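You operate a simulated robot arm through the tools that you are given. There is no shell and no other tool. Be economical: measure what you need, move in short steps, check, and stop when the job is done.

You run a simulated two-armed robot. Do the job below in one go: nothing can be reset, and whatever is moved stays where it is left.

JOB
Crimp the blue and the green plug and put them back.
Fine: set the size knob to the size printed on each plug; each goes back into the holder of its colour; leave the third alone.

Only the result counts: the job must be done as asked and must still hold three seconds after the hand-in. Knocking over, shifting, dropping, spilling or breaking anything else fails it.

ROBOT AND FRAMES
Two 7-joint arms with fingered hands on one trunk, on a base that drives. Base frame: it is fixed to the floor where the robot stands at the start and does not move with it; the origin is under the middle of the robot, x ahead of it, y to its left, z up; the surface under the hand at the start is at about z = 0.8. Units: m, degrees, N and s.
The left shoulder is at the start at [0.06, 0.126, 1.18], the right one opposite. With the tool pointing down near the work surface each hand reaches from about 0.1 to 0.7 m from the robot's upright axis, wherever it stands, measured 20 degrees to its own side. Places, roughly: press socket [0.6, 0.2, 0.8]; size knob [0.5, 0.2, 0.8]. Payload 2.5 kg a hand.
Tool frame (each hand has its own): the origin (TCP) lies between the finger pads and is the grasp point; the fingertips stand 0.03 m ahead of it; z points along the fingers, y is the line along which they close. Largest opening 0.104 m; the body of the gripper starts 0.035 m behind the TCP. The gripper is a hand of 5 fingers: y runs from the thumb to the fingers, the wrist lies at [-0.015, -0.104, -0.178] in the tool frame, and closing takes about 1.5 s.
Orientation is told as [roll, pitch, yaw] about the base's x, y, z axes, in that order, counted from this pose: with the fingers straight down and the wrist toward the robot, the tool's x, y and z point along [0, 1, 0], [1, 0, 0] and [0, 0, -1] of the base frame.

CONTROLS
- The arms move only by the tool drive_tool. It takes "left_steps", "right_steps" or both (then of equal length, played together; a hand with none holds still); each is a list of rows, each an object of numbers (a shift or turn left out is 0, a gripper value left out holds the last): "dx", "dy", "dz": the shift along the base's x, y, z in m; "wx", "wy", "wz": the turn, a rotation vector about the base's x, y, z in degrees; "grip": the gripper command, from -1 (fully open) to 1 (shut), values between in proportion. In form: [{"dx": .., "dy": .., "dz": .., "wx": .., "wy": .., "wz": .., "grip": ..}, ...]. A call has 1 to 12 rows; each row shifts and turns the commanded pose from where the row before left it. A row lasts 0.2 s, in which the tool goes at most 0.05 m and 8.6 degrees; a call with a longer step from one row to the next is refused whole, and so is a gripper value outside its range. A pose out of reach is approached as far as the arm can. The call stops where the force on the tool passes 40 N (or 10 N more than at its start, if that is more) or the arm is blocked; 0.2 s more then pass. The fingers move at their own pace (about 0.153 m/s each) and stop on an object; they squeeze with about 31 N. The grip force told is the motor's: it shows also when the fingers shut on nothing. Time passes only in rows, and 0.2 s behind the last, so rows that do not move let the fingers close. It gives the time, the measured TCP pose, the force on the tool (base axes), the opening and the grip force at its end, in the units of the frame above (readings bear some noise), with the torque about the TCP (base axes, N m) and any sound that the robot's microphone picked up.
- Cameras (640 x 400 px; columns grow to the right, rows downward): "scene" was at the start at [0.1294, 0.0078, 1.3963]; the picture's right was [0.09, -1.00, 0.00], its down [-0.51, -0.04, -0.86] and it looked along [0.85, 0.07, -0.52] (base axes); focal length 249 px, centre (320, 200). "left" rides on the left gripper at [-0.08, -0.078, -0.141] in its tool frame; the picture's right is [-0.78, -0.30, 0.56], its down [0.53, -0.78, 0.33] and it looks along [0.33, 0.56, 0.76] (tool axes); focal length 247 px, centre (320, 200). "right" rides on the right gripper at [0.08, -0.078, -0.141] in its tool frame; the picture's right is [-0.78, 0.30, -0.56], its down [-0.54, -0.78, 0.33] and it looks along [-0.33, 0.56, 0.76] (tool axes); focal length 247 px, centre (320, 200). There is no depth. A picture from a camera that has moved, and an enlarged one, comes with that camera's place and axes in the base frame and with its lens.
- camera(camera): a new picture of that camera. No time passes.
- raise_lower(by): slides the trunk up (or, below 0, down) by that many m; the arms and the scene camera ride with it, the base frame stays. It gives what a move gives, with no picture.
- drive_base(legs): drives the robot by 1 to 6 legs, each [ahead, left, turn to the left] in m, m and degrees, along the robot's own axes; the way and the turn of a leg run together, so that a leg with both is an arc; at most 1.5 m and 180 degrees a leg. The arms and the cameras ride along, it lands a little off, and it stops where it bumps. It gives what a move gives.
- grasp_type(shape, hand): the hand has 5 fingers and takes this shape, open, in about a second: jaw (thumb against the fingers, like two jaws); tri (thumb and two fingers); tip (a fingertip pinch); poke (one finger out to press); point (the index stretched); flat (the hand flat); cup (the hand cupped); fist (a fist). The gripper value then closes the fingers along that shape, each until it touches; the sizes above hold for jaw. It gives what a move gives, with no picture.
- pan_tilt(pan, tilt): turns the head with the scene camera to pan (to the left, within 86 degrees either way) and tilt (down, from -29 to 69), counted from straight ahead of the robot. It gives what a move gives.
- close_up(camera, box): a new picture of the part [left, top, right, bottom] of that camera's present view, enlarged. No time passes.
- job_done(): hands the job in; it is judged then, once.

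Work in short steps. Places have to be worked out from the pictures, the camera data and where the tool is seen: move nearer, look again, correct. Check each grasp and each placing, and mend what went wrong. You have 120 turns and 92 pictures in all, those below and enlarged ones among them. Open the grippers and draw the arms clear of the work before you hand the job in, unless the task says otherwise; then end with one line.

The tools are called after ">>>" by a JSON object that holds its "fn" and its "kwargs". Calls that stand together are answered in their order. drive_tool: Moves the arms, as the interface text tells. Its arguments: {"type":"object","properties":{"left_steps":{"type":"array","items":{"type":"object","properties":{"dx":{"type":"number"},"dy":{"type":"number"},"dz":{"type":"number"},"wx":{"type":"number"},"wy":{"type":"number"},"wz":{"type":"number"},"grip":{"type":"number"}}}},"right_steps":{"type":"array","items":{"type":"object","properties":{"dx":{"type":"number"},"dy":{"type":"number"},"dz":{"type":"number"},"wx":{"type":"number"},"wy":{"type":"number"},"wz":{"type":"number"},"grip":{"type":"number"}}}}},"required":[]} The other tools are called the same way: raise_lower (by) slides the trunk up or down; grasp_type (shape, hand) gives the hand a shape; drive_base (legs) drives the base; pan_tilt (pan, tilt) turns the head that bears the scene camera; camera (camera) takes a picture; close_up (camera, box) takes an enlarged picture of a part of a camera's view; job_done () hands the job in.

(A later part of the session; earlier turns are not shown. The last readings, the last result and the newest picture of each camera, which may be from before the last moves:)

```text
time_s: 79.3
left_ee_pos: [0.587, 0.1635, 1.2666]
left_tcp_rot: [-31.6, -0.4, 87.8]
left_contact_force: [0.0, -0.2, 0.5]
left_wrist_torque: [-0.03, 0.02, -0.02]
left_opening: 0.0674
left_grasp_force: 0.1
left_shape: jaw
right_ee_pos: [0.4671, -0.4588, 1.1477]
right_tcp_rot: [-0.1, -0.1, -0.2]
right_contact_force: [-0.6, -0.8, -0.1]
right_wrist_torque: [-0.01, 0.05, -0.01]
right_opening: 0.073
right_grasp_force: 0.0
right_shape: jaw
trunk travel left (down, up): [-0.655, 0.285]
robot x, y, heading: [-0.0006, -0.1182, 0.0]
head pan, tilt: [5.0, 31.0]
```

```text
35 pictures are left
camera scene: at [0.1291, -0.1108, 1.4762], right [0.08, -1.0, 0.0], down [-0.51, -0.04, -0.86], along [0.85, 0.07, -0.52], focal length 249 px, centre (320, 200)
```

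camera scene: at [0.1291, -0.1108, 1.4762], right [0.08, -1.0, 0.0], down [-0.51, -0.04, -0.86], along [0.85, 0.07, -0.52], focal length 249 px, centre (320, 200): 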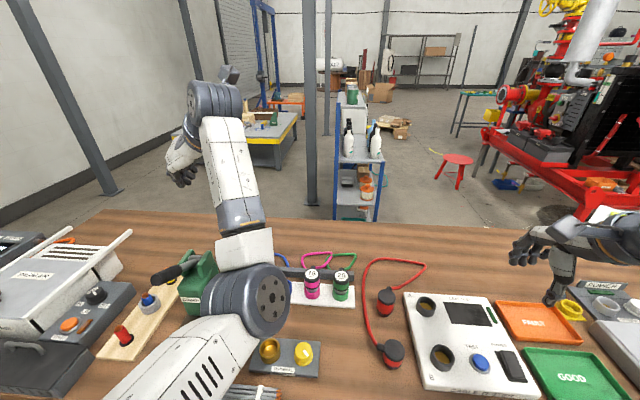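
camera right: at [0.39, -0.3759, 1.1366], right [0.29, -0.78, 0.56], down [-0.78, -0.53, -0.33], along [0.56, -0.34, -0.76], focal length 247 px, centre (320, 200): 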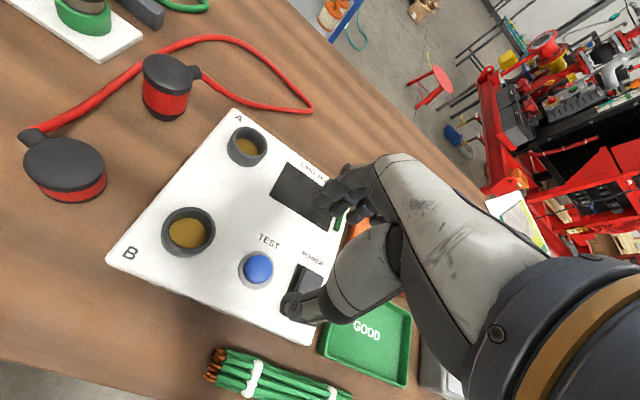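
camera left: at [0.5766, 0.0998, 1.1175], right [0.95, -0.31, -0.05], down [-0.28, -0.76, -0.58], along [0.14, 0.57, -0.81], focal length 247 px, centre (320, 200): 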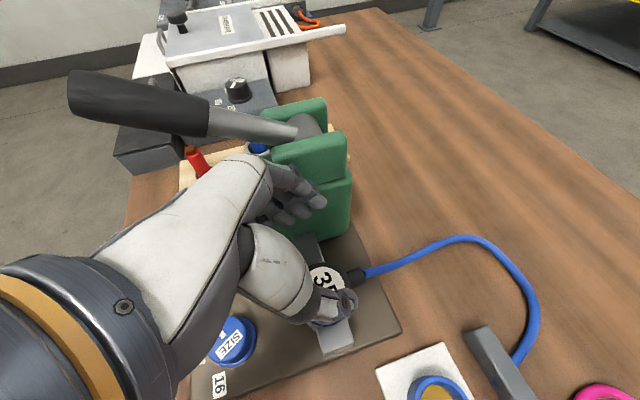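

Nothing was displaced. A compromise trunk height (shoulder ≈1.19) keeps the elbow above the objects and still reaches the rack; lower 0.07 and then descend slowly.

>>> {"fn": "raise_lower", "kwargs": {"by": -0.07}}

>>> {"fn": "drive_tool", "kwargs": {"left_steps": [{"dz": -0.04}, {"dz": -0.04}, {"dz": -0.04}, {"dz": -0.04}, {"dz": -0.03}, {"dz": -0.03}, {"dz": -0.02}, {"dz": -0.01}, {}]}}

>>> {"fn": "camera", "kwargs": {"camera": "left"}}

>>> {"fn": "camera", "kwargs": {"camera": "scene"}}

```text
time_s: 80.4
left_ee_pos: [0.586, 0.1644, 1.1967]
left_tcp_rot: [-31.7, -0.3, 87.8]
left_contact_force: [0.4, 0.1, -1.4]
left_wrist_torque: [-0.01, 0.01, -0.03]
left_opening: 0.0676
left_grasp_force: 0.0
left_shape: jaw
right_ee_pos: [0.4668, -0.4585, 1.0767]
right_tcp_rot: [-0.1, -0.2, -0.2]
right_contact_force: [0.1, 0.4, -1.1]
right_wrist_torque: [-0.01, -0.02, 0.03]
right_opening: 0.0729
right_grasp_force: 0.0
right_shape: jaw
trunk travel left (down, up): [-0.585, 0.355]
robot x, y, heading: [-0.0037, -0.116, -0.1]
head pan, tilt: [5.0, 31.0]
```

```text
time_s: 82.4
left_ee_pos: [0.5921, 0.1814, 0.9774]
left_tcp_rot: [-34.5, -2.2, 89.4]
left_contact_force: [-6.1, -23.7, 24.6]
left_wrist_torque: [1.73, 0.36, 0.8]
left_opening: 0.0651
left_grasp_force: 0.1
left_shape: jaw
right_ee_pos: [0.464, -0.4626, 1.0768]
right_tcp_rot: [0.1, -0.3, -0.3]
right_contact_force: [0.2, 0.3, -0.1]
right_wrist_torque: [-0.01, 0.01, 0.01]
right_opening: 0.073
right_grasp_force: 0.0
right_shape: jaw
trunk travel left (down, up): [-0.585, 0.355]
robot x, y, heading: [-0.0019, -0.1192, -0.3]
head pan, tilt: [5.0, 31.0]
```

```text
34 pictures are left
camera left: at [0.5782, 0.0981, 1.1345], right [0.95, -0.3, -0.03], down [-0.26, -0.75, -0.61], along [0.16, 0.58, -0.8], focal length 247 px, centre (320, 200)
```

left: 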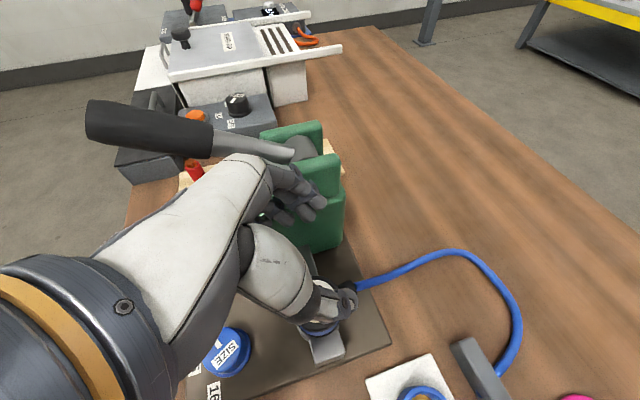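

```text
33 pictures are left
camera scene: at [0.1255, -0.1157, 1.407], right [0.08, -1.0, 0.0], down [-0.51, -0.04, -0.86], along [0.86, 0.07, -0.51], focal length 249 px, centre (320, 200)
```

scene: 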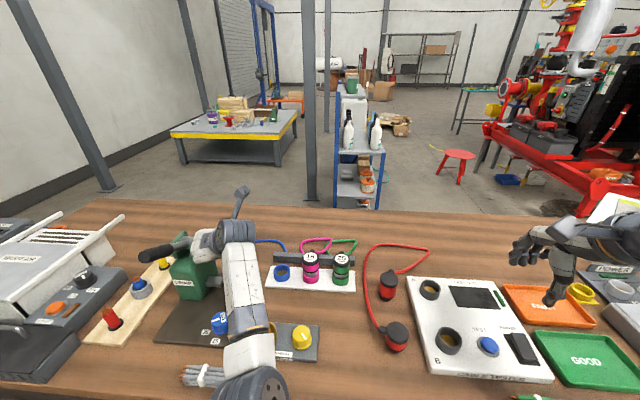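

The blockage differs from the tool; likely the elbow swivelled inward against the chest after the lever move. I'll replicate the earlier good arm posture: lift, stretch out over the rack at the old trunk height, and come back to the socket.

>>> {"fn": "drive_tool", "kwargs": {"left_steps": [{"dz": 0.02}, {"dz": 0.03}, {"dz": 0.04}, {"dz": 0.04}, {"dx": 0.013, "dy": -0.026}, {"dx": 0.013, "dy": -0.026}, {"dx": 0.013, "dy": -0.026}, {"dx": 0.013, "dy": -0.026}, {"dx": 0.008, "dy": -0.026, "wz": -1.5, "wy": 2}, {}]}}

>>> {"fn": "raise_lower", "kwargs": {"by": -0.08}}

>>> {"fn": "camera", "kwargs": {"camera": "scene"}}

```text
time_s: 84.6
left_ee_pos: [0.6449, 0.0321, 1.0775]
left_tcp_rot: [-29.8, -0.1, 86.3]
left_contact_force: [0.5, -0.6, -0.4]
left_wrist_torque: [0.02, 0.03, -0.01]
left_opening: 0.0675
left_grasp_force: 0.1
left_shape: jaw
right_ee_pos: [0.4653, -0.4583, 1.0775]
right_tcp_rot: [0.0, -0.1, -0.4]
right_contact_force: [0.1, -0.2, 0.4]
right_wrist_torque: [-0.01, 0.01, -0.01]
right_opening: 0.0729
right_grasp_force: 0.1
right_shape: jaw
trunk travel left (down, up): [-0.585, 0.355]
robot x, y, heading: [-0.0011, -0.1162, -0.3]
head pan, tilt: [5.0, 31.0]
```

```text
time_s: 85.8
left_ee_pos: [0.6457, 0.0336, 0.9984]
left_tcp_rot: [-29.7, -0.1, 86.3]
left_contact_force: [-0.5, 0.0, -0.2]
left_wrist_torque: [0.0, 0.02, -0.03]
left_opening: 0.0674
left_grasp_force: 0.0
left_shape: jaw
right_ee_pos: [0.467, -0.4592, 0.9969]
right_tcp_rot: [-0.1, 0.0, -0.3]
right_contact_force: [-0.1, 0.8, -0.5]
right_wrist_torque: [0.0, 0.04, 0.03]
right_opening: 0.0729
right_grasp_force: 0.1
right_shape: jaw
trunk travel left (down, up): [-0.505, 0.435]
robot x, y, heading: [-0.0014, -0.1156, -0.1]
head pan, tilt: [5.0, 31.0]
```

```text
32 pictures are left
camera scene: at [0.1289, -0.1108, 1.3263], right [0.08, -1.0, 0.0], down [-0.51, -0.04, -0.86], along [0.85, 0.07, -0.51], focal length 249 px, centre (320, 200)
```

scene: 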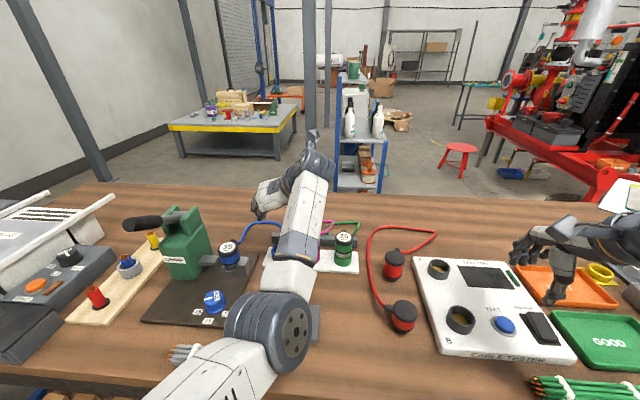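

All intact. Now move back to above the socket at z≈0.97 and check for deviation.

>>> {"fn": "drive_tool", "kwargs": {"left_steps": [{"wy": -2, "wz": 1.7, "dz": -0.005}, {"dx": -0.0125, "dy": 0.026, "dz": -0.005}, {"dx": -0.0125, "dy": 0.026, "dz": -0.005}, {"dx": -0.0125, "dy": 0.026, "dz": -0.005}, {"dx": -0.0125, "dy": 0.026, "dz": -0.005}, {"dx": -0.0115, "dy": 0.0272}, {}]}}

>>> {"fn": "drive_tool", "kwargs": {"left_steps": [{"dz": -0.012}, {"dz": -0.012}, {}]}}

>>> {"fn": "camera", "kwargs": {"camera": "left"}}

```text
time_s: 87.4
left_ee_pos: [0.5836, 0.1637, 0.9721]
left_tcp_rot: [-31.7, -0.3, 88.0]
left_contact_force: [0.4, 0.0, -0.5]
left_wrist_torque: [0.0, 0.01, 0.03]
left_opening: 0.0674
left_grasp_force: 0.0
left_shape: jaw
right_ee_pos: [0.4676, -0.4587, 0.996]
right_tcp_rot: [-0.1, 0.0, -0.3]
right_contact_force: [-0.1, 0.6, 0.0]
right_wrist_torque: [0.01, -0.01, -0.04]
right_opening: 0.0729
right_grasp_force: 0.1
right_shape: jaw
trunk travel left (down, up): [-0.505, 0.435]
robot x, y, heading: [-0.0032, -0.1181, -0.3]
head pan, tilt: [5.0, 31.0]
```

```text
time_s: 88.2
left_ee_pos: [0.584, 0.1639, 0.9488]
left_tcp_rot: [-31.7, -0.3, 88.2]
left_contact_force: [0.3, -0.2, -0.1]
left_wrist_torque: [0.02, -0.02, -0.03]
left_opening: 0.0676
left_grasp_force: 0.0
left_shape: jaw
right_ee_pos: [0.4669, -0.4596, 0.9973]
right_tcp_rot: [-0.1, -0.1, -0.3]
right_contact_force: [0.7, 0.1, 0.7]
right_wrist_torque: [0.0, -0.01, 0.01]
right_opening: 0.073
right_grasp_force: 0.0
right_shape: jaw
trunk travel left (down, up): [-0.505, 0.435]
robot x, y, heading: [0.0, -0.1193, -0.1]
head pan, tilt: [5.0, 31.0]
```

```text
31 pictures are left
camera left: at [0.5762, 0.0855, 1.1087], right [0.94, -0.33, -0.07], down [-0.31, -0.76, -0.57], along [0.14, 0.56, -0.82], focal length 247 px, centre (320, 200)
```

left: 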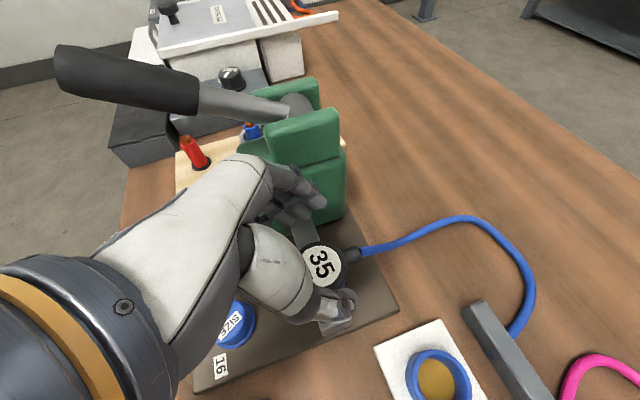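

No deviation now. Descend to 0.889 and close.

>>> {"fn": "drive_tool", "kwargs": {"left_steps": [{"dz": -0.015, "dy": 0.001}, {"dz": -0.015}, {"dz": -0.012}, {"dz": -0.01}, {"dz": -0.007}, {}]}}

>>> {"fn": "drive_tool", "kwargs": {"left_steps": [{"grip": 0.0}, {"grip": 0.4}, {"grip": 0.6}, {"grip": 0.6}, {"grip": 0.6}]}}

>>> {"fn": "camera", "kwargs": {"camera": "left"}}

```text
time_s: 89.6
left_ee_pos: [0.5852, 0.173, 0.895]
left_tcp_rot: [-32.1, -0.8, 88.5]
left_contact_force: [-1.3, 0.0, 0.0]
left_wrist_torque: [0.01, 0.0, -0.02]
left_opening: 0.0674
left_grasp_force: 0.1
left_shape: jaw
right_ee_pos: [0.4666, -0.4581, 0.9966]
right_tcp_rot: [-0.1, -0.1, -0.2]
right_contact_force: [0.3, 0.1, -0.4]
right_wrist_torque: [-0.01, 0.02, 0.01]
right_opening: 0.0732
right_grasp_force: 0.1
right_shape: jaw
trunk travel left (down, up): [-0.505, 0.435]
robot x, y, heading: [-0.0015, -0.1146, -0.4]
head pan, tilt: [5.0, 31.0]
```

```text
time_s: 90.8
left_ee_pos: [0.5842, 0.1724, 0.8941]
left_tcp_rot: [-31.9, -1.1, 88.5]
left_contact_force: [-1.0, -2.4, 4.7]
left_wrist_torque: [-0.04, -0.01, -0.02]
left_opening: 0.037
left_grasp_force: 30.5
left_shape: jaw
right_ee_pos: [0.4671, -0.4582, 0.9972]
right_tcp_rot: [-0.1, -0.1, -0.3]
right_contact_force: [-0.8, -0.2, -0.7]
right_wrist_torque: [-0.03, 0.0, 0.0]
right_opening: 0.0731
right_grasp_force: 0.1
right_shape: jaw
trunk travel left (down, up): [-0.505, 0.435]
robot x, y, heading: [0.0022, -0.1215, -0.3]
head pan, tilt: [5.0, 31.0]
```

```text
30 pictures are left
camera left: at [0.5756, 0.0918, 1.0529], right [0.95, -0.32, -0.07], down [-0.3, -0.76, -0.58], along [0.13, 0.57, -0.81], focal length 247 px, centre (320, 200)
```

left: 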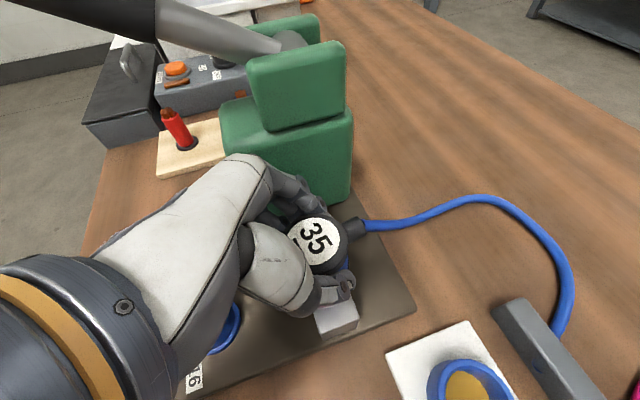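

Gripped (0.037) though y is off ~7 mm from compliance. Lift gently.

>>> {"fn": "drive_tool", "kwargs": {"left_steps": [{"dz": 0.008, "dy": 0.003}, {"dz": 0.008}, {"dz": 0.01}, {"dz": 0.015}, {"dz": 0.02}, {"dz": 0.025, "dy": -0.003}, {}]}}

>>> {"fn": "camera", "kwargs": {"camera": "left"}}

>>> {"fn": "camera", "kwargs": {"camera": "scene"}}

```text
time_s: 92.4
left_ee_pos: [0.5818, 0.1646, 0.9759]
left_tcp_rot: [-31.6, -0.2, 88.0]
left_contact_force: [0.1, -0.3, -0.7]
left_wrist_torque: [0.02, 0.02, 0.01]
left_opening: 0.037
left_grasp_force: 31.3
left_shape: jaw
right_ee_pos: [0.4676, -0.4596, 0.9967]
right_tcp_rot: [-0.2, -0.2, -0.3]
right_contact_force: [-0.1, -0.1, -0.7]
right_wrist_torque: [-0.02, -0.01, -0.02]
right_opening: 0.0731
right_grasp_force: 0.1
right_shape: jaw
trunk travel left (down, up): [-0.505, 0.435]
robot x, y, heading: [0.0009, -0.1164, 0.1]
head pan, tilt: [5.0, 31.0]
```

```text
29 pictures are left
camera left: at [0.5752, 0.0868, 1.1361], right [0.94, -0.33, -0.07], down [-0.31, -0.76, -0.57], along [0.13, 0.55, -0.82], focal length 247 px, centre (320, 200)
```

left: 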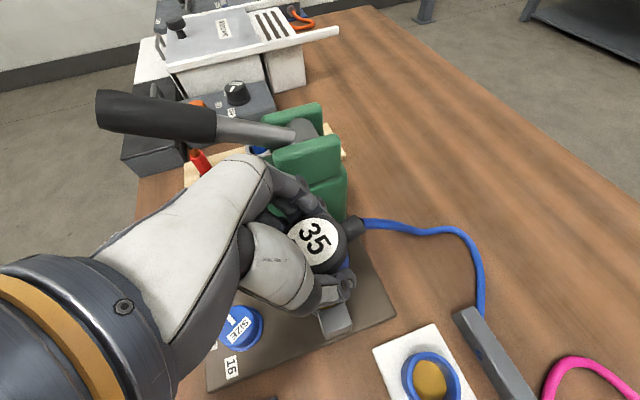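

```text
28 pictures are left
camera scene: at [0.1292, -0.1108, 1.3263], right [0.08, -1.0, 0.0], down [-0.51, -0.04, -0.86], along [0.85, 0.07, -0.52], focal length 249 px, centre (320, 200)
```

scene: 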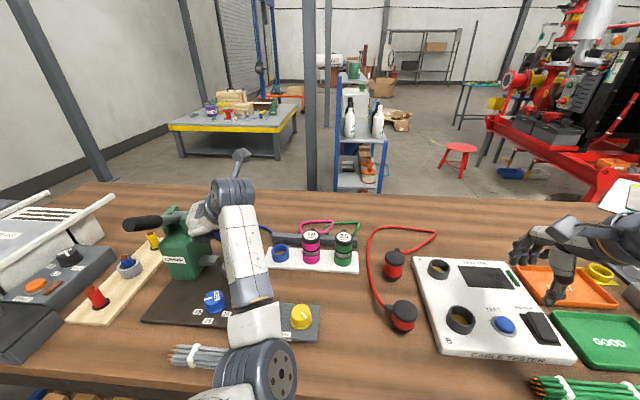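

Plug out of the socket, held as before but 5 mm lower in the grip. Move back above its holder (TCP (0.6526, 0.050)).

>>> {"fn": "drive_tool", "kwargs": {"left_steps": [{"dx": 0.014, "dy": -0.0229}, {"dx": 0.014, "dy": -0.0229}, {"dx": 0.014, "dy": -0.0229}, {"dx": 0.014, "dy": -0.0229}, {"dx": 0.0145, "dy": -0.0229}, {"dz": -0.02}, {}]}}

>>> {"fn": "close_up", "kwargs": {"camera": "left", "box": [240, 170, 440, 370]}}

```text
time_s: 94.0
left_ee_pos: [0.6534, 0.0498, 0.955]
left_tcp_rot: [-31.7, -0.3, 88.1]
left_contact_force: [1.3, -0.1, -1.0]
left_wrist_torque: [0.03, 0.02, -0.01]
left_opening: 0.0366
left_grasp_force: 31.6
left_shape: jaw
right_ee_pos: [0.4676, -0.4586, 0.9966]
right_tcp_rot: [-0.1, -0.1, -0.4]
right_contact_force: [0.3, -0.1, -0.7]
right_wrist_torque: [-0.01, 0.0, -0.02]
right_opening: 0.0729
right_grasp_force: 0.2
right_shape: jaw
trunk travel left (down, up): [-0.505, 0.435]
robot x, y, heading: [-0.0017, -0.1165, -0.2]
head pan, tilt: [5.0, 31.0]
```

```text
2.00 times, centred on (340, 270) of left
camera zoom: at [0.6462, -0.0277, 1.1154], right [0.94, -0.33, -0.07], down [-0.31, -0.76, -0.57], along [0.14, 0.56, -0.82], focal length 494 px, centre (280, 60)
```

zoom: 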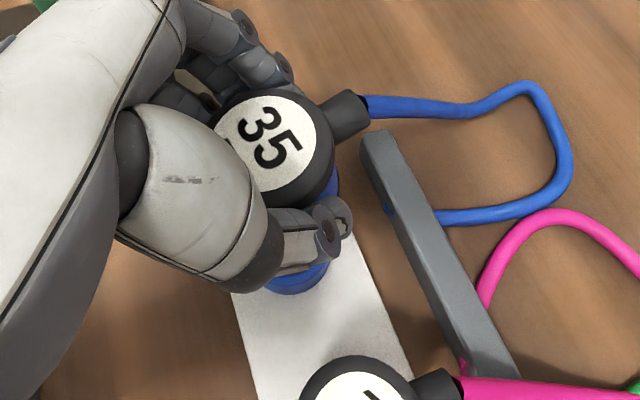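

Over the holder. Lower slowly to z≈0.894.

>>> {"fn": "drive_tool", "kwargs": {"left_steps": [{"dz": -0.015}, {"dz": -0.013}, {"dz": -0.01}, {"dz": -0.008}, {"dz": -0.006}, {"dz": -0.005}, {}]}}

```text
time_s: 95.6
left_ee_pos: [0.6529, 0.0535, 0.9068]
left_tcp_rot: [-32.7, -0.8, 88.2]
left_contact_force: [-7.2, 5.9, 28.2]
left_wrist_torque: [-0.01, -0.19, -0.11]
left_opening: 0.0379
left_grasp_force: 30.6
left_shape: jaw
right_ee_pos: [0.4645, -0.4591, 0.9984]
right_tcp_rot: [-0.1, -0.3, -0.4]
right_contact_force: [-0.5, -0.1, 0.0]
right_wrist_torque: [-0.01, 0.01, -0.03]
right_opening: 0.0729
right_grasp_force: 0.0
right_shape: jaw
trunk travel left (down, up): [-0.505, 0.435]
robot x, y, heading: [0.0014, -0.119, -0.4]
head pan, tilt: [5.0, 31.0]
```

Contact at 0.907 (28 N): the plug sits on the rim. Reaction points −x/+y; I lift 15 mm, shift by (−2, +3) mm and retry.

>>> {"fn": "drive_tool", "kwargs": {"left_steps": [{"dz": 0.02}, {"dz": 0.015, "dx": -0.002, "dy": 0.003}, {}]}}

>>> {"fn": "close_up", "kwargs": {"camera": "left", "box": [240, 170, 440, 370]}}

>>> {"fn": "drive_tool", "kwargs": {"left_steps": [{"dz": -0.01}, {"dz": -0.008}, {"dz": -0.006}, {"dz": -0.005}, {}]}}

```text
time_s: 96.4
left_ee_pos: [0.6519, 0.0537, 0.9317]
left_tcp_rot: [-31.4, -0.2, 88.0]
left_contact_force: [0.4, 0.1, -1.8]
left_wrist_torque: [0.01, -0.01, -0.02]
left_opening: 0.0364
left_grasp_force: 31.1
left_shape: jaw
right_ee_pos: [0.4665, -0.4598, 0.9964]
right_tcp_rot: [-0.3, -0.2, -0.2]
right_contact_force: [-0.3, 0.5, 0.0]
right_wrist_torque: [0.0, 0.02, -0.02]
right_opening: 0.0732
right_grasp_force: 0.1
right_shape: jaw
trunk travel left (down, up): [-0.505, 0.435]
robot x, y, heading: [0.0047, -0.1186, -0.1]
head pan, tilt: [5.0, 31.0]
```

```text
2.00 times, centred on (340, 270) of left
camera zoom: at [0.6448, -0.0243, 1.0921], right [0.94, -0.33, -0.07], down [-0.31, -0.76, -0.57], along [0.13, 0.55, -0.82], focal length 494 px, centre (280, 60)
```

zoom: 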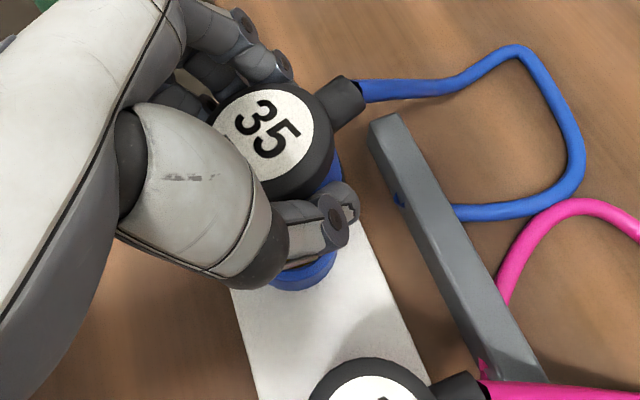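

```text
time_s: 97.6
left_ee_pos: [0.652, 0.0535, 0.9079]
left_tcp_rot: [-32.1, -0.5, 88.2]
left_contact_force: [-3.2, 2.3, 12.9]
left_wrist_torque: [-0.06, -0.05, -0.02]
left_opening: 0.0365
left_grasp_force: 31.1
left_shape: jaw
right_ee_pos: [0.4658, -0.4587, 0.9978]
right_tcp_rot: [0.0, -0.2, -0.4]
right_contact_force: [-0.2, 0.8, -0.6]
right_wrist_torque: [0.03, 0.0, 0.01]
right_opening: 0.0731
right_grasp_force: 0.1
right_shape: jaw
trunk travel left (down, up): [-0.505, 0.435]
robot x, y, heading: [-0.0048, -0.1181, -0.2]
head pan, tilt: [5.0, 31.0]
```

The label projects right onto the holder axis, so only the bottom is slightly off. I do a small search: lift 6 mm, shift −3 mm x, +1 mm y, press lightly.

>>> {"fn": "drive_tool", "kwargs": {"left_steps": [{"dz": 0.008}, {"dx": -0.003, "dy": 0.001}, {"dz": -0.006}, {"dz": -0.005}, {}]}}

```text
time_s: 98.8
left_ee_pos: [0.6488, 0.0554, 0.9073]
left_tcp_rot: [-32.3, -0.5, 88.2]
left_contact_force: [-0.7, 6.3, 19.3]
left_wrist_torque: [0.0, -0.12, -0.03]
left_opening: 0.0368
left_grasp_force: 30.8
left_shape: jaw
right_ee_pos: [0.465, -0.4577, 0.9977]
right_tcp_rot: [-0.1, -0.2, -0.3]
right_contact_force: [-0.2, -0.3, 0.1]
right_wrist_torque: [0.02, 0.02, -0.01]
right_opening: 0.0729
right_grasp_force: 0.1
right_shape: jaw
trunk travel left (down, up): [-0.505, 0.435]
robot x, y, heading: [-0.0052, -0.1181, -0.2]
head pan, tilt: [5.0, 31.0]
```

Compared with a vertical axis, the plug body shows its bottom leaning ~3.5° to +x (and slightly −y). I counter-rotate (wy +3.5, wx +2) with top restored over the holder, and retry.

>>> {"fn": "drive_tool", "kwargs": {"left_steps": [{"dz": 0.015}, {"dz": 0.008, "wy": 3.5, "wx": 2, "dx": 0.003, "dy": -0.002}, {"dz": -0.01}, {"dz": -0.008}, {"dz": -0.005}, {"dz": -0.005}, {}]}}

>>> {"fn": "close_up", "kwargs": {"camera": "left", "box": [240, 170, 440, 370]}}

```text
time_s: 100.4
left_ee_pos: [0.6527, 0.0553, 0.9037]
left_tcp_rot: [-28.9, -2.6, 88.2]
left_contact_force: [-1.9, 8.8, 23.2]
left_wrist_torque: [-0.02, -0.11, 0.01]
left_opening: 0.0368
left_grasp_force: 30.8
left_shape: jaw
right_ee_pos: [0.465, -0.4593, 0.9989]
right_tcp_rot: [-0.2, -0.3, -0.3]
right_contact_force: [-0.1, 0.8, 0.2]
right_wrist_torque: [0.01, 0.0, 0.03]
right_opening: 0.0731
right_grasp_force: 0.0
right_shape: jaw
trunk travel left (down, up): [-0.505, 0.435]
robot x, y, heading: [0.0005, -0.118, -0.3]
head pan, tilt: [5.0, 31.0]
```

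```text
2.00 times, centred on (340, 270) of left
camera zoom: at [0.6525, -0.0299, 1.0607], right [0.94, -0.32, -0.12], down [-0.33, -0.74, -0.58], along [0.09, 0.59, -0.8], focal length 494 px, centre (280, 60)
```

zoom: 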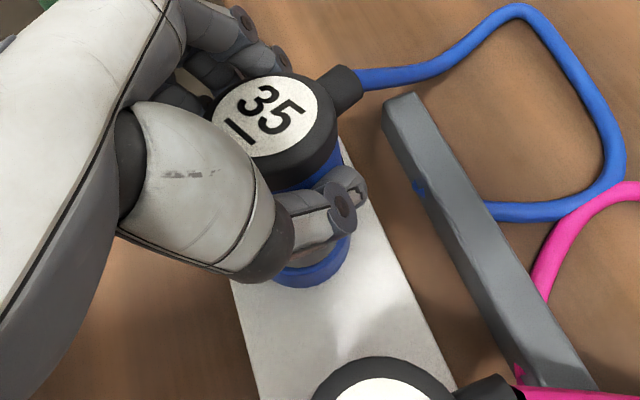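

Reaction stays +y: the plug likely sits several mm toward −y in the grip (it was gripped with the hand displaced +7 mm). Shift +4 mm in y, undo the wx tilt partly, and retry.

>>> {"fn": "drive_tool", "kwargs": {"left_steps": [{"dz": 0.012}, {"dz": 0.004, "dy": 0.004}, {"dz": -0.01}, {"dz": -0.006}, {"dz": -0.005}, {}]}}

```text
time_s: 101.8
left_ee_pos: [0.6517, 0.0603, 0.8991]
left_tcp_rot: [-29.0, -2.6, 88.1]
left_contact_force: [-0.7, 11.0, 24.6]
left_wrist_torque: [-0.08, -0.16, 0.03]
left_opening: 0.0367
left_grasp_force: 30.5
left_shape: jaw
right_ee_pos: [0.4663, -0.4588, 0.9969]
right_tcp_rot: [-0.2, -0.3, -0.3]
right_contact_force: [0.3, -0.4, -0.4]
right_wrist_torque: [-0.01, 0.0, -0.05]
right_opening: 0.0733
right_grasp_force: 0.1
right_shape: jaw
trunk travel left (down, up): [-0.505, 0.435]
robot x, y, heading: [-0.0011, -0.1163, 0.1]
head pan, tilt: [5.0, 31.0]
```

I need a side view. I lift the plug 4 cm and swing the right hand's camera toward the rack.

>>> {"fn": "drive_tool", "kwargs": {"left_steps": [{"dz": 0.02}, {"dz": 0.02}, {}, {}, {}, {}, {}, {}, {}], "right_steps": [{"dz": 0.03, "wz": 7.5}, {"dz": 0.03, "wz": 7.5}, {"dz": 0.03, "wz": 7.5}, {"wz": 6, "dy": 0.02}, {"wx": 8, "dy": 0.02}, {"wx": 8, "dy": 0.025}, {"wx": 8, "dy": 0.025}, {"wx": 8, "dy": 0.02}, {"wx": 8, "dy": 0.02}]}}

>>> {"fn": "camera", "kwargs": {"camera": "right"}}

```text
time_s: 103.8
left_ee_pos: [0.654, 0.0553, 0.9332]
left_tcp_rot: [-28.1, -2.2, 88.0]
left_contact_force: [-0.4, 0.2, -0.7]
left_wrist_torque: [0.0, 0.04, -0.01]
left_opening: 0.0354
left_grasp_force: 31.4
left_shape: jaw
right_ee_pos: [0.4381, -0.3058, 1.0452]
right_tcp_rot: [37.8, -14.4, 17.7]
right_contact_force: [0.0, 0.3, 0.3]
right_wrist_torque: [0.01, 0.05, 0.0]
right_opening: 0.073
right_grasp_force: 0.0
right_shape: jaw
right hand out of reach, approached as far as the arm can: row 2, 3, 4
trunk travel left (down, up): [-0.505, 0.435]
robot x, y, heading: [-0.0005, -0.1215, -0.1]
head pan, tilt: [5.0, 31.0]
```

```text
24 pictures are left
camera right: at [0.3342, -0.3613, 1.1805], right [0.57, -0.82, 0.04], down [-0.51, -0.39, -0.77], along [0.64, 0.42, -0.64], focal length 247 px, centre (320, 200)
```

right: 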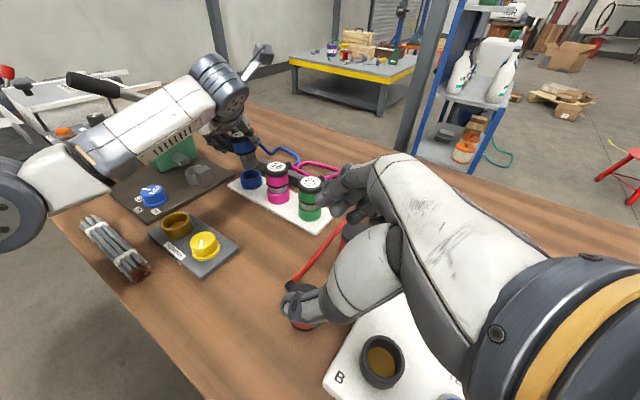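

Excellent viewpoint. Zoom in on plug and holder.

>>> {"fn": "close_up", "kwargs": {"camera": "right", "box": [190, 110, 340, 240]}}

```text
3.08 times, centred on (265, 175) of right
camera zoom: at [0.3342, -0.3613, 1.1805], right [0.57, -0.82, 0.04], down [-0.51, -0.39, -0.77], along [0.64, 0.42, -0.64], focal length 760 px, centre (489, 277)
```

zoom: 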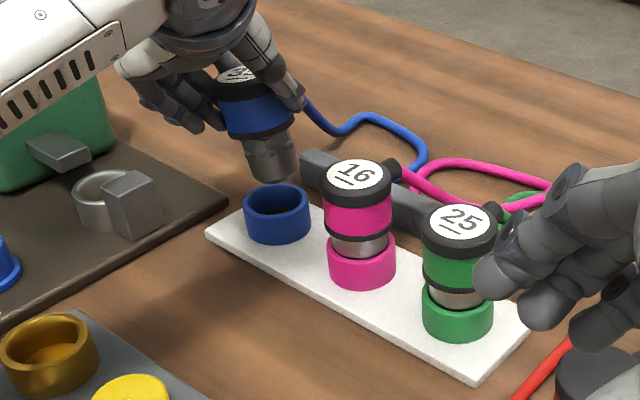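

Now it's clear: the plug is tilted ~15° in the grip, bottom toward −y (image right). I rotate the hand wx +14° and look again.

>>> {"fn": "drive_tool", "kwargs": {"left_steps": [{"dz": 0.015, "wx": 7}, {"wx": 7}, {}]}}

>>> {"fn": "close_up", "kwargs": {"camera": "right", "box": [190, 110, 340, 240]}}

>>> {"fn": "close_up", "kwargs": {"camera": "left", "box": [220, 150, 460, 390]}}

```text
time_s: 104.6
left_ee_pos: [0.6528, 0.056, 0.9462]
left_tcp_rot: [-27.6, -16.2, 88.0]
left_contact_force: [-0.1, -0.4, -0.5]
left_wrist_torque: [0.01, 0.01, -0.02]
left_opening: 0.0358
left_grasp_force: 31.2
left_shape: jaw
right_ee_pos: [0.4374, -0.3053, 1.0458]
right_tcp_rot: [37.5, -14.5, 17.7]
right_contact_force: [-0.7, 0.8, 0.6]
right_wrist_torque: [-0.01, -0.01, -0.02]
right_opening: 0.0732
right_grasp_force: 0.0
right_shape: jaw
trunk travel left (down, up): [-0.505, 0.435]
robot x, y, heading: [-0.0009, -0.1175, -0.1]
head pan, tilt: [5.0, 31.0]
```

```text
3.08 times, centred on (265, 175) of right
camera zoom: at [0.3342, -0.3611, 1.1805], right [0.57, -0.82, 0.04], down [-0.51, -0.4, -0.77], along [0.64, 0.42, -0.64], focal length 760 px, centre (489, 277)
```

zoom: 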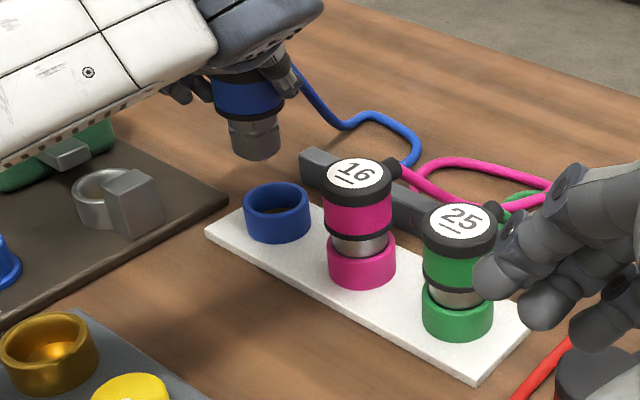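

```text
1.67 times, centred on (340, 270) of left
camera zoom: at [0.6546, -0.0638, 1.0791], right [0.94, -0.28, -0.21], down [-0.34, -0.58, -0.74], along [0.09, 0.76, -0.64], focal length 412 px, centre (287, 83)
```

zoom: 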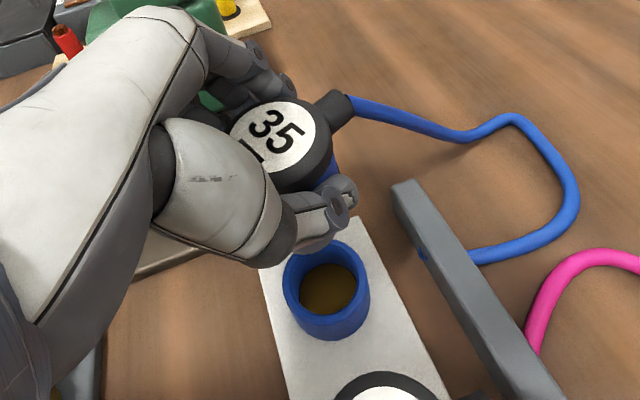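

Plug is now near vertical. In the right view its bottom is ~11 px left of being above the rim, i.e. ~10 mm too far +y. Shift dy −10 mm, lower 20 mm, and look.

>>> {"fn": "drive_tool", "kwargs": {"left_steps": [{"dy": -0.01}, {"dz": -0.01}, {"dz": -0.01}, {}]}}

>>> {"fn": "close_up", "kwargs": {"camera": "right", "box": [215, 120, 305, 200]}}

```text
time_s: 105.6
left_ee_pos: [0.6526, 0.046, 0.9257]
left_tcp_rot: [-27.6, -16.2, 87.9]
left_contact_force: [0.5, 0.1, -1.1]
left_wrist_torque: [0.01, -0.03, 0.02]
left_opening: 0.0358
left_grasp_force: 31.0
left_shape: jaw
right_ee_pos: [0.4378, -0.3053, 1.0456]
right_tcp_rot: [37.5, -14.5, 17.7]
right_contact_force: [-0.2, -0.4, 0.0]
right_wrist_torque: [0.0, -0.01, 0.01]
right_opening: 0.073
right_grasp_force: 0.1
right_shape: jaw
trunk travel left (down, up): [-0.505, 0.435]
robot x, y, heading: [-0.0017, -0.1204, -0.2]
head pan, tilt: [5.0, 31.0]
```

```text
5.00 times, centred on (260, 160) of right
camera zoom: at [0.3342, -0.3611, 1.1805], right [0.57, -0.82, 0.04], down [-0.51, -0.4, -0.77], along [0.64, 0.41, -0.64], focal length 1235 px, centre (620, 400)
```

zoom: 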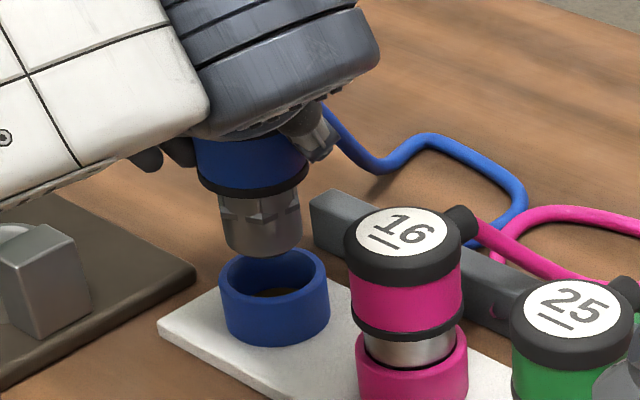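

Very clear: plug is vertical in this view and nearly over the holder (needs ~2 mm to image right). Shift (−2, −3) mm and lower with light steps.

>>> {"fn": "drive_tool", "kwargs": {"left_steps": [{"dx": -0.002, "dy": -0.003}, {"dz": -0.008}, {"dz": -0.007}, {"dz": -0.005}, {"dz": -0.004}, {}]}}

>>> {"fn": "close_up", "kwargs": {"camera": "right", "box": [215, 120, 305, 200]}}

```text
time_s: 107.0
left_ee_pos: [0.6504, 0.0432, 0.9011]
left_tcp_rot: [-27.6, -16.2, 88.0]
left_contact_force: [-0.1, 0.2, -1.5]
left_wrist_torque: [0.01, -0.02, 0.0]
left_opening: 0.0358
left_grasp_force: 31.5
left_shape: jaw
right_ee_pos: [0.4362, -0.3057, 1.045]
right_tcp_rot: [37.5, -14.5, 17.7]
right_contact_force: [-0.7, 0.8, 0.0]
right_wrist_torque: [0.02, 0.02, -0.03]
right_opening: 0.0733
right_grasp_force: 0.2
right_shape: jaw
trunk travel left (down, up): [-0.505, 0.435]
robot x, y, heading: [-0.0013, -0.1194, -0.0]
head pan, tilt: [5.0, 31.0]
```

```text
5.00 times, centred on (260, 160) of right
camera zoom: at [0.3342, -0.3611, 1.1805], right [0.57, -0.82, 0.04], down [-0.51, -0.4, -0.77], along [0.64, 0.41, -0.64], focal length 1235 px, centre (620, 400)
```

zoom: 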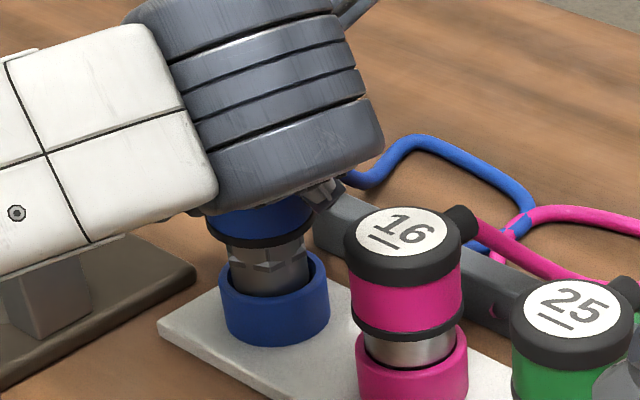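

It is entering the holder with no force. Continue down until seated.

>>> {"fn": "drive_tool", "kwargs": {"left_steps": [{"dz": -0.004}, {"dz": -0.004}, {"dz": -0.004}, {"dz": -0.003}, {}]}}

```text
time_s: 108.2
left_ee_pos: [0.6498, 0.044, 0.8885]
left_tcp_rot: [-27.9, -16.2, 87.9]
left_contact_force: [1.5, 1.7, 3.7]
left_wrist_torque: [0.06, -0.09, 0.03]
left_opening: 0.0356
left_grasp_force: 30.9
left_shape: jaw
right_ee_pos: [0.4376, -0.3055, 1.0455]
right_tcp_rot: [37.6, -14.5, 17.7]
right_contact_force: [0.2, 0.2, 0.0]
right_wrist_torque: [0.01, 0.03, -0.01]
right_opening: 0.0731
right_grasp_force: 0.1
right_shape: jaw
trunk travel left (down, up): [-0.505, 0.435]
robot x, y, heading: [0.0004, -0.1166, -0.0]
head pan, tilt: [5.0, 31.0]
```

Touching bottom (3.7 N). Press 2 mm more, open, retreat along the finger axis, and check.

>>> {"fn": "drive_tool", "kwargs": {"left_steps": [{"dz": -0.002}, {"grip": 0.2}, {"grip": -0.1}, {"grip": -0.3}, {"grip": -0.3}, {"dz": 0.016, "dx": -0.009, "dy": -0.005}, {"dz": 0.024, "dx": -0.013, "dy": -0.006}, {"dz": 0.03}, {"dz": 0.04}, {}]}}

>>> {"fn": "close_up", "kwargs": {"camera": "right", "box": [190, 110, 340, 240]}}

```text
time_s: 110.4
left_ee_pos: [0.6277, 0.0343, 0.9949]
left_tcp_rot: [-27.6, -16.2, 87.8]
left_contact_force: [0.2, 0.6, -0.3]
left_wrist_torque: [-0.01, -0.01, 0.02]
left_opening: 0.0673
left_grasp_force: 0.2
left_shape: jaw
right_ee_pos: [0.4378, -0.306, 1.0449]
right_tcp_rot: [37.5, -14.4, 17.7]
right_contact_force: [0.0, -0.3, 0.1]
right_wrist_torque: [-0.01, -0.01, -0.01]
right_opening: 0.0729
right_grasp_force: 0.1
right_shape: jaw
trunk travel left (down, up): [-0.505, 0.435]
robot x, y, heading: [0.0006, -0.1182, -0.1]
head pan, tilt: [5.0, 31.0]
```

```text
3.08 times, centred on (265, 175) of right
camera zoom: at [0.3341, -0.3611, 1.1805], right [0.57, -0.82, 0.04], down [-0.51, -0.4, -0.77], along [0.64, 0.41, -0.64], focal length 760 px, centre (489, 277)
```

zoom: 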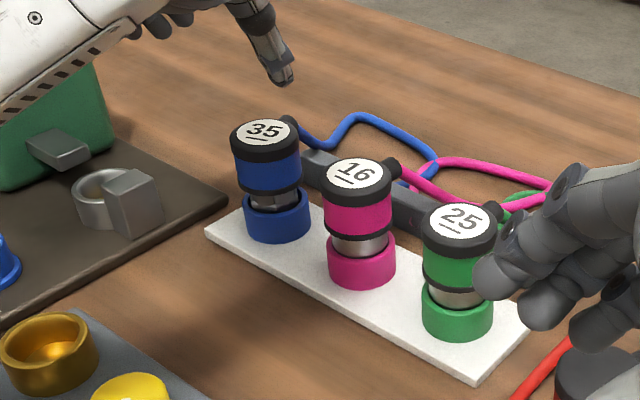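

Blue is crimped and back in its holder. Next the knob to 25: raise the left hand, undo tilts, and turn toward yaw −30 above the knob.

>>> {"fn": "drive_tool", "kwargs": {"left_steps": [{"dz": 0.04, "wx": -7}, {"dz": 0.03, "wx": -7}, {"wy": 7, "dz": 0.03}, {"wy": 7, "dx": -0.02}, {"wy": 7, "dx": -0.02}, {"wy": 7, "dx": -0.02}, {"wz": -8, "dx": -0.02, "dy": 0.02}, {"wz": -8, "dx": -0.02, "dy": 0.02}, {"wz": -8, "dx": -0.02, "dy": 0.02}, {"wz": -8, "dx": -0.02, "dy": 0.02}, {"wz": -8, "dy": 0.02}, {"wz": -8, "dy": 0.02}]}}

>>> {"fn": "drive_tool", "kwargs": {"left_steps": [{"wz": -8, "dy": 0.01, "grip": -0.4}, {"wz": -8}, {"wz": -8}, {"wz": -8}, {"wz": -8}, {"wz": -8}, {"wz": -8}, {"wz": -8}, {"wz": -6}]}}

```text
time_s: 113.0
left_ee_pos: [0.4959, 0.1587, 1.0958]
left_tcp_rot: [-0.2, -1.1, 39.1]
left_contact_force: [-0.4, 0.2, -0.2]
left_wrist_torque: [0.0, 0.03, -0.01]
left_opening: 0.0677
left_grasp_force: 0.0
left_shape: jaw
left hand out of reach, approached as far as the arm can: row 7
right_ee_pos: [0.4369, -0.3054, 1.0451]
right_tcp_rot: [37.5, -14.5, 17.7]
right_contact_force: [0.4, -1.0, 0.4]
right_wrist_torque: [0.02, 0.0, -0.02]
right_opening: 0.0732
right_grasp_force: 0.1
right_shape: jaw
trunk travel left (down, up): [-0.505, 0.435]
robot x, y, heading: [-0.0014, -0.1219, -0.0]
head pan, tilt: [5.0, 31.0]
```

```text
time_s: 115.0
left_ee_pos: [0.4971, 0.1664, 1.0952]
left_tcp_rot: [-0.1, -1.0, -31.0]
left_contact_force: [1.0, 0.5, 1.1]
left_wrist_torque: [-0.02, 0.0, -0.01]
left_opening: 0.0722
left_grasp_force: 0.1
left_shape: jaw
right_ee_pos: [0.4377, -0.3062, 1.0446]
right_tcp_rot: [37.5, -14.4, 17.7]
right_contact_force: [-0.4, 0.4, -0.6]
right_wrist_torque: [-0.01, 0.05, -0.02]
right_opening: 0.0731
right_grasp_force: 0.1
right_shape: jaw
trunk travel left (down, up): [-0.505, 0.435]
robot x, y, heading: [0.0016, -0.1182, -0.2]
head pan, tilt: [5.0, 31.0]
```

Shift onto the knob axis (0.481, 0.164) and descend; check for deviation.

>>> {"fn": "drive_tool", "kwargs": {"left_steps": [{"dx": -0.016, "dy": -0.002}, {"dz": -0.04}, {"dz": -0.04}, {"dz": -0.04}, {"dz": -0.035}, {"dz": -0.03}, {}]}}

>>> {"fn": "camera", "kwargs": {"camera": "left"}}

```text
time_s: 116.6
left_ee_pos: [0.4815, 0.1654, 0.9102]
left_tcp_rot: [-0.1, -1.1, -30.8]
left_contact_force: [0.6, 1.3, -0.2]
left_wrist_torque: [0.03, 0.0, 0.03]
left_opening: 0.0726
left_grasp_force: 0.0
left_shape: jaw
right_ee_pos: [0.4369, -0.3069, 1.0461]
right_tcp_rot: [37.5, -14.5, 17.7]
right_contact_force: [0.3, -0.7, 0.2]
right_wrist_torque: [-0.01, 0.03, 0.01]
right_opening: 0.0729
right_grasp_force: 0.1
right_shape: jaw
trunk travel left (down, up): [-0.505, 0.435]
robot x, y, heading: [0.0004, -0.1171, 0.1]
head pan, tilt: [5.0, 31.0]
```

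```text
17 pictures are left
camera left: at [0.3735, 0.1387, 1.0478], right [-0.64, -0.52, -0.56], down [-0.39, 0.85, -0.35], along [0.66, -0.01, -0.75], focal length 247 px, centre (320, 200)
```

left: 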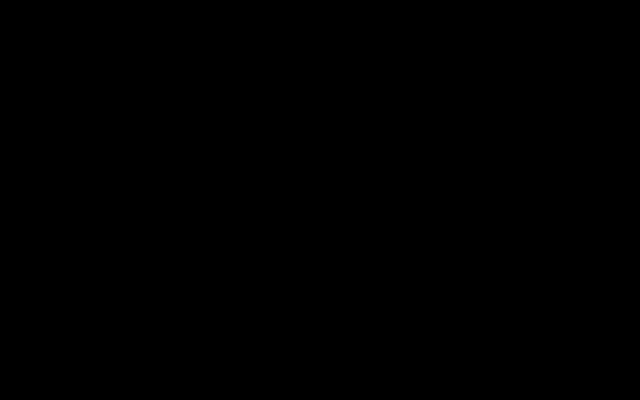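

The left picture is black (camera blocked or dropped out). Check with the scene camera.

>>> {"fn": "camera", "kwargs": {"camera": "scene"}}

```text
16 pictures are left
camera scene: at [0.129, -0.1108, 1.3263], right [0.08, -1.0, 0.0], down [-0.51, -0.04, -0.86], along [0.85, 0.07, -0.52], focal length 249 px, centre (320, 200)
```

scene: 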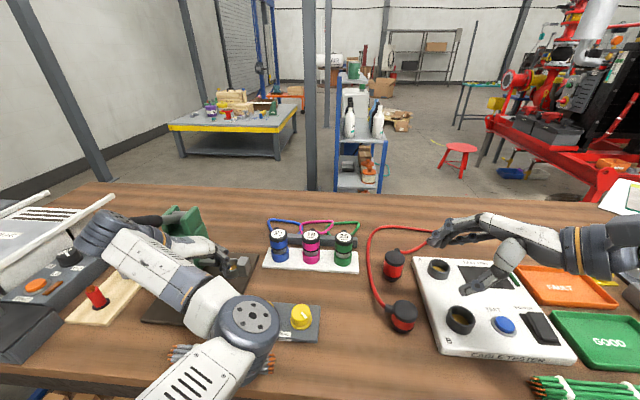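

The elbow looks low over the wire bundle. Raise the trunk 0.12 m and come down again, so the elbow stays higher.

>>> {"fn": "raise_lower", "kwargs": {"by": 0.14}}

>>> {"fn": "drive_tool", "kwargs": {"left_steps": [{"dz": -0.04}, {"dz": -0.04}, {"dz": -0.04}, {"dz": -0.025}, {}]}}

>>> {"fn": "camera", "kwargs": {"camera": "scene"}}

```text
time_s: 118.2
left_ee_pos: [0.4811, 0.167, 1.0492]
left_tcp_rot: [-0.2, -1.0, -30.8]
left_contact_force: [0.0, -0.4, 0.2]
left_wrist_torque: [-0.05, -0.03, 0.01]
left_opening: 0.0726
left_grasp_force: 0.1
left_shape: jaw
right_ee_pos: [0.4383, -0.3062, 1.1854]
right_tcp_rot: [37.4, -14.5, 17.7]
right_contact_force: [-0.1, -0.7, -0.2]
right_wrist_torque: [0.01, -0.02, 0.01]
right_opening: 0.0733
right_grasp_force: 0.1
right_shape: jaw
trunk travel left (down, up): [-0.645, 0.295]
robot x, y, heading: [-0.0008, -0.1184, -0.1]
head pan, tilt: [5.0, 31.0]
```

```text
time_s: 119.4
left_ee_pos: [0.4813, 0.166, 0.9034]
left_tcp_rot: [-0.2, -1.0, -30.8]
left_contact_force: [0.4, -0.4, 0.1]
left_wrist_torque: [0.02, -0.01, 0.0]
left_opening: 0.0725
left_grasp_force: 0.1
left_shape: jaw
right_ee_pos: [0.4374, -0.3062, 1.1847]
right_tcp_rot: [37.5, -14.5, 17.7]
right_contact_force: [0.9, 0.5, 0.0]
right_wrist_torque: [-0.01, 0.02, 0.0]
right_opening: 0.073
right_grasp_force: 0.0
right_shape: jaw
trunk travel left (down, up): [-0.645, 0.295]
robot x, y, heading: [-0.0049, -0.1204, -0.1]
head pan, tilt: [5.0, 31.0]
```

```text
15 pictures are left
camera scene: at [0.129, -0.1109, 1.4663], right [0.08, -1.0, 0.0], down [-0.51, -0.04, -0.86], along [0.85, 0.07, -0.52], focal length 249 px, centre (320, 200)
```

scene: 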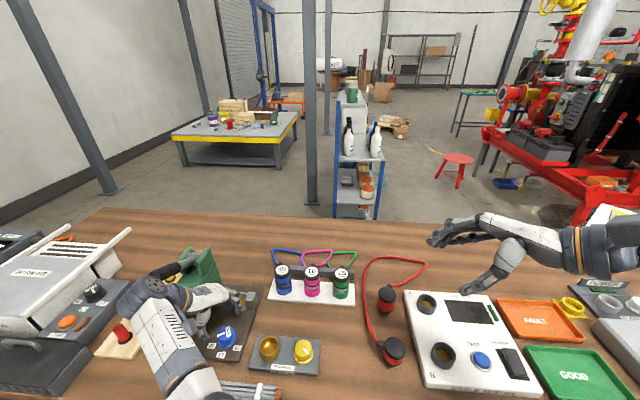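

Better posture; the terminal block is clear. Descend onto the knob and grip.

>>> {"fn": "drive_tool", "kwargs": {"left_steps": [{"dz": -0.02, "dy": -0.001}, {"dz": -0.016}, {"dz": -0.012}, {"grip": 0.2}, {"grip": 0.6}, {"grip": 0.6}, {"grip": 0.6}, {"grip": 0.6}]}}

```text
time_s: 121.2
left_ee_pos: [0.4811, 0.1666, 0.8568]
left_tcp_rot: [-0.2, -0.8, -30.9]
left_contact_force: [-5.2, 3.5, -0.6]
left_wrist_torque: [0.05, 0.09, 0.06]
left_opening: 0.0315
left_grasp_force: 30.7
left_shape: jaw
right_ee_pos: [0.4369, -0.3055, 1.1861]
right_tcp_rot: [37.5, -14.5, 17.8]
right_contact_force: [0.1, -0.2, -0.3]
right_wrist_torque: [0.02, 0.0, -0.01]
right_opening: 0.0731
right_grasp_force: 0.0
right_shape: jaw
trunk travel left (down, up): [-0.645, 0.295]
robot x, y, heading: [0.0027, -0.1162, -0.3]
head pan, tilt: [5.0, 31.0]
```

Same grip as before (0.0315). Turn +60°.

>>> {"fn": "drive_tool", "kwargs": {"left_steps": [{"wz": 7.5}, {"wz": 7.5}, {"wz": 7.5}, {"wz": 7.5}, {"wz": 7.5}, {"wz": 7.5}, {"wz": 7.5}, {"wz": 7.5}, {}]}}

>>> {"fn": "drive_tool", "kwargs": {"left_steps": [{"grip": -0.2}, {"grip": -0.4}, {"grip": -0.4}, {"dz": 0.03}, {"dz": 0.04}, {"dz": 0.045}, {"dz": 0.045}, {"dz": 0.045, "dx": -0.02}, {"dz": 0.02, "dx": -0.03, "dy": 0.02}, {"dx": -0.02, "dy": 0.03}]}}

>>> {"fn": "close_up", "kwargs": {"camera": "scene", "box": [170, 250, 320, 390]}}

```text
time_s: 123.4
left_ee_pos: [0.4772, 0.2307, 0.8755]
left_tcp_rot: [5.7, -4.7, 31.5]
left_contact_force: [0.3, 0.7, 0.7]
left_wrist_torque: [0.0, 0.0, 0.0]
left_opening: 0.0219
left_grasp_force: 31.0
left_shape: jaw
right_ee_pos: [0.4379, -0.3051, 1.1849]
right_tcp_rot: [37.5, -14.5, 17.7]
right_contact_force: [0.4, -0.7, -0.7]
right_wrist_torque: [-0.02, -0.02, 0.0]
right_opening: 0.0728
right_grasp_force: 0.0
right_shape: jaw
trunk travel left (down, up): [-0.645, 0.295]
robot x, y, heading: [0.0005, -0.1145, -0.0]
head pan, tilt: [5.0, 31.0]
stopped in row 9 (left hand): the arm was blocked; the commanded pose is now the measured one
```

```text
time_s: 124.8
left_ee_pos: [0.4751, 0.2185, 0.9638]
left_tcp_rot: [4.9, -1.6, 31.0]
left_contact_force: [-1.1, -5.6, -5.3]
left_wrist_torque: [0.14, -0.12, 0.1]
left_opening: 0.0726
left_grasp_force: 0.0
left_shape: jaw
right_ee_pos: [0.4364, -0.3076, 1.1836]
right_tcp_rot: [37.6, -14.6, 17.7]
right_contact_force: [0.1, 0.1, -0.7]
right_wrist_torque: [-0.02, 0.01, 0.01]
right_opening: 0.073
right_grasp_force: 0.2
right_shape: jaw
trunk travel left (down, up): [-0.645, 0.295]
robot x, y, heading: [-0.0021, -0.1199, -0.2]
head pan, tilt: [5.0, 31.0]
stopped in row 7 (left hand): the force on the tool passed its limit at 54 N (the readings are from after the stop); the commanded pose is now the measured one
```

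```text
2.86 times, centred on (245, 320) of scene
camera zoom: at [0.1289, -0.1115, 1.4663], right [0.08, -1.0, 0.0], down [-0.51, -0.04, -0.86], along [0.85, 0.07, -0.52], focal length 711 px, centre (534, -143)
```

zoom: 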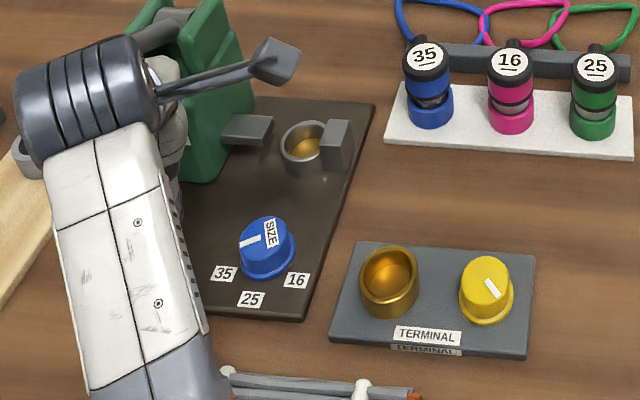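

The arm got blocked mid-turn (elbow inward) and slid off the knob, and is now under the lever handle. Pointer still at 35. Move the hand down slightly and sideways (−y) out from under the lever, turning back to yaw 0, then up.

>>> {"fn": "drive_tool", "kwargs": {"left_steps": [{"dz": -0.015}, {"dy": -0.02}, {"dy": -0.025, "wz": -7.5}, {"dy": -0.01, "wz": -7.5}, {"wz": -7.5, "dz": 0.02}, {"wz": -7.5, "dz": 0.03}, {"dz": 0.03, "wx": -2.5, "wy": -1}, {"dz": 0.03, "wx": -2}, {}]}}

>>> {"fn": "camera", "kwargs": {"camera": "scene"}}

```text
time_s: 126.8
left_ee_pos: [0.4742, 0.1646, 1.0591]
left_tcp_rot: [0.5, -2.7, 1.1]
left_contact_force: [0.0, 0.0, 0.6]
left_wrist_torque: [-0.02, 0.02, 0.0]
left_opening: 0.0725
left_grasp_force: 0.0
left_shape: jaw
right_ee_pos: [0.4375, -0.306, 1.1852]
right_tcp_rot: [37.5, -14.6, 17.7]
right_contact_force: [0.9, 0.1, -0.4]
right_wrist_torque: [0.0, 0.0, 0.03]
right_opening: 0.0732
right_grasp_force: 0.0
right_shape: jaw
trunk travel left (down, up): [-0.645, 0.295]
robot x, y, heading: [0.0008, -0.1165, -0.2]
head pan, tilt: [5.0, 31.0]
```

```text
13 pictures are left
camera scene: at [0.1289, -0.1111, 1.4663], right [0.08, -1.0, 0.0], down [-0.51, -0.04, -0.86], along [0.85, 0.07, -0.52], focal length 249 px, centre (320, 200)
```

scene: 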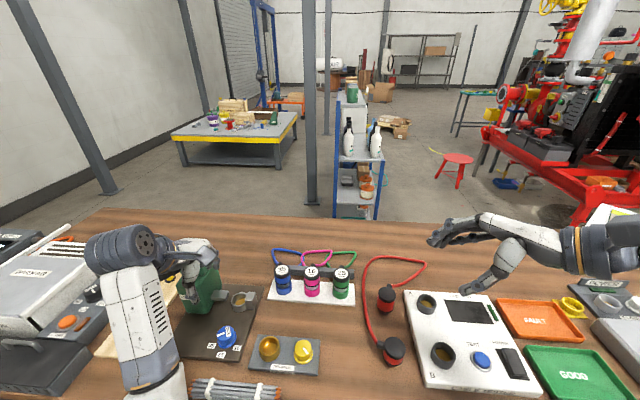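

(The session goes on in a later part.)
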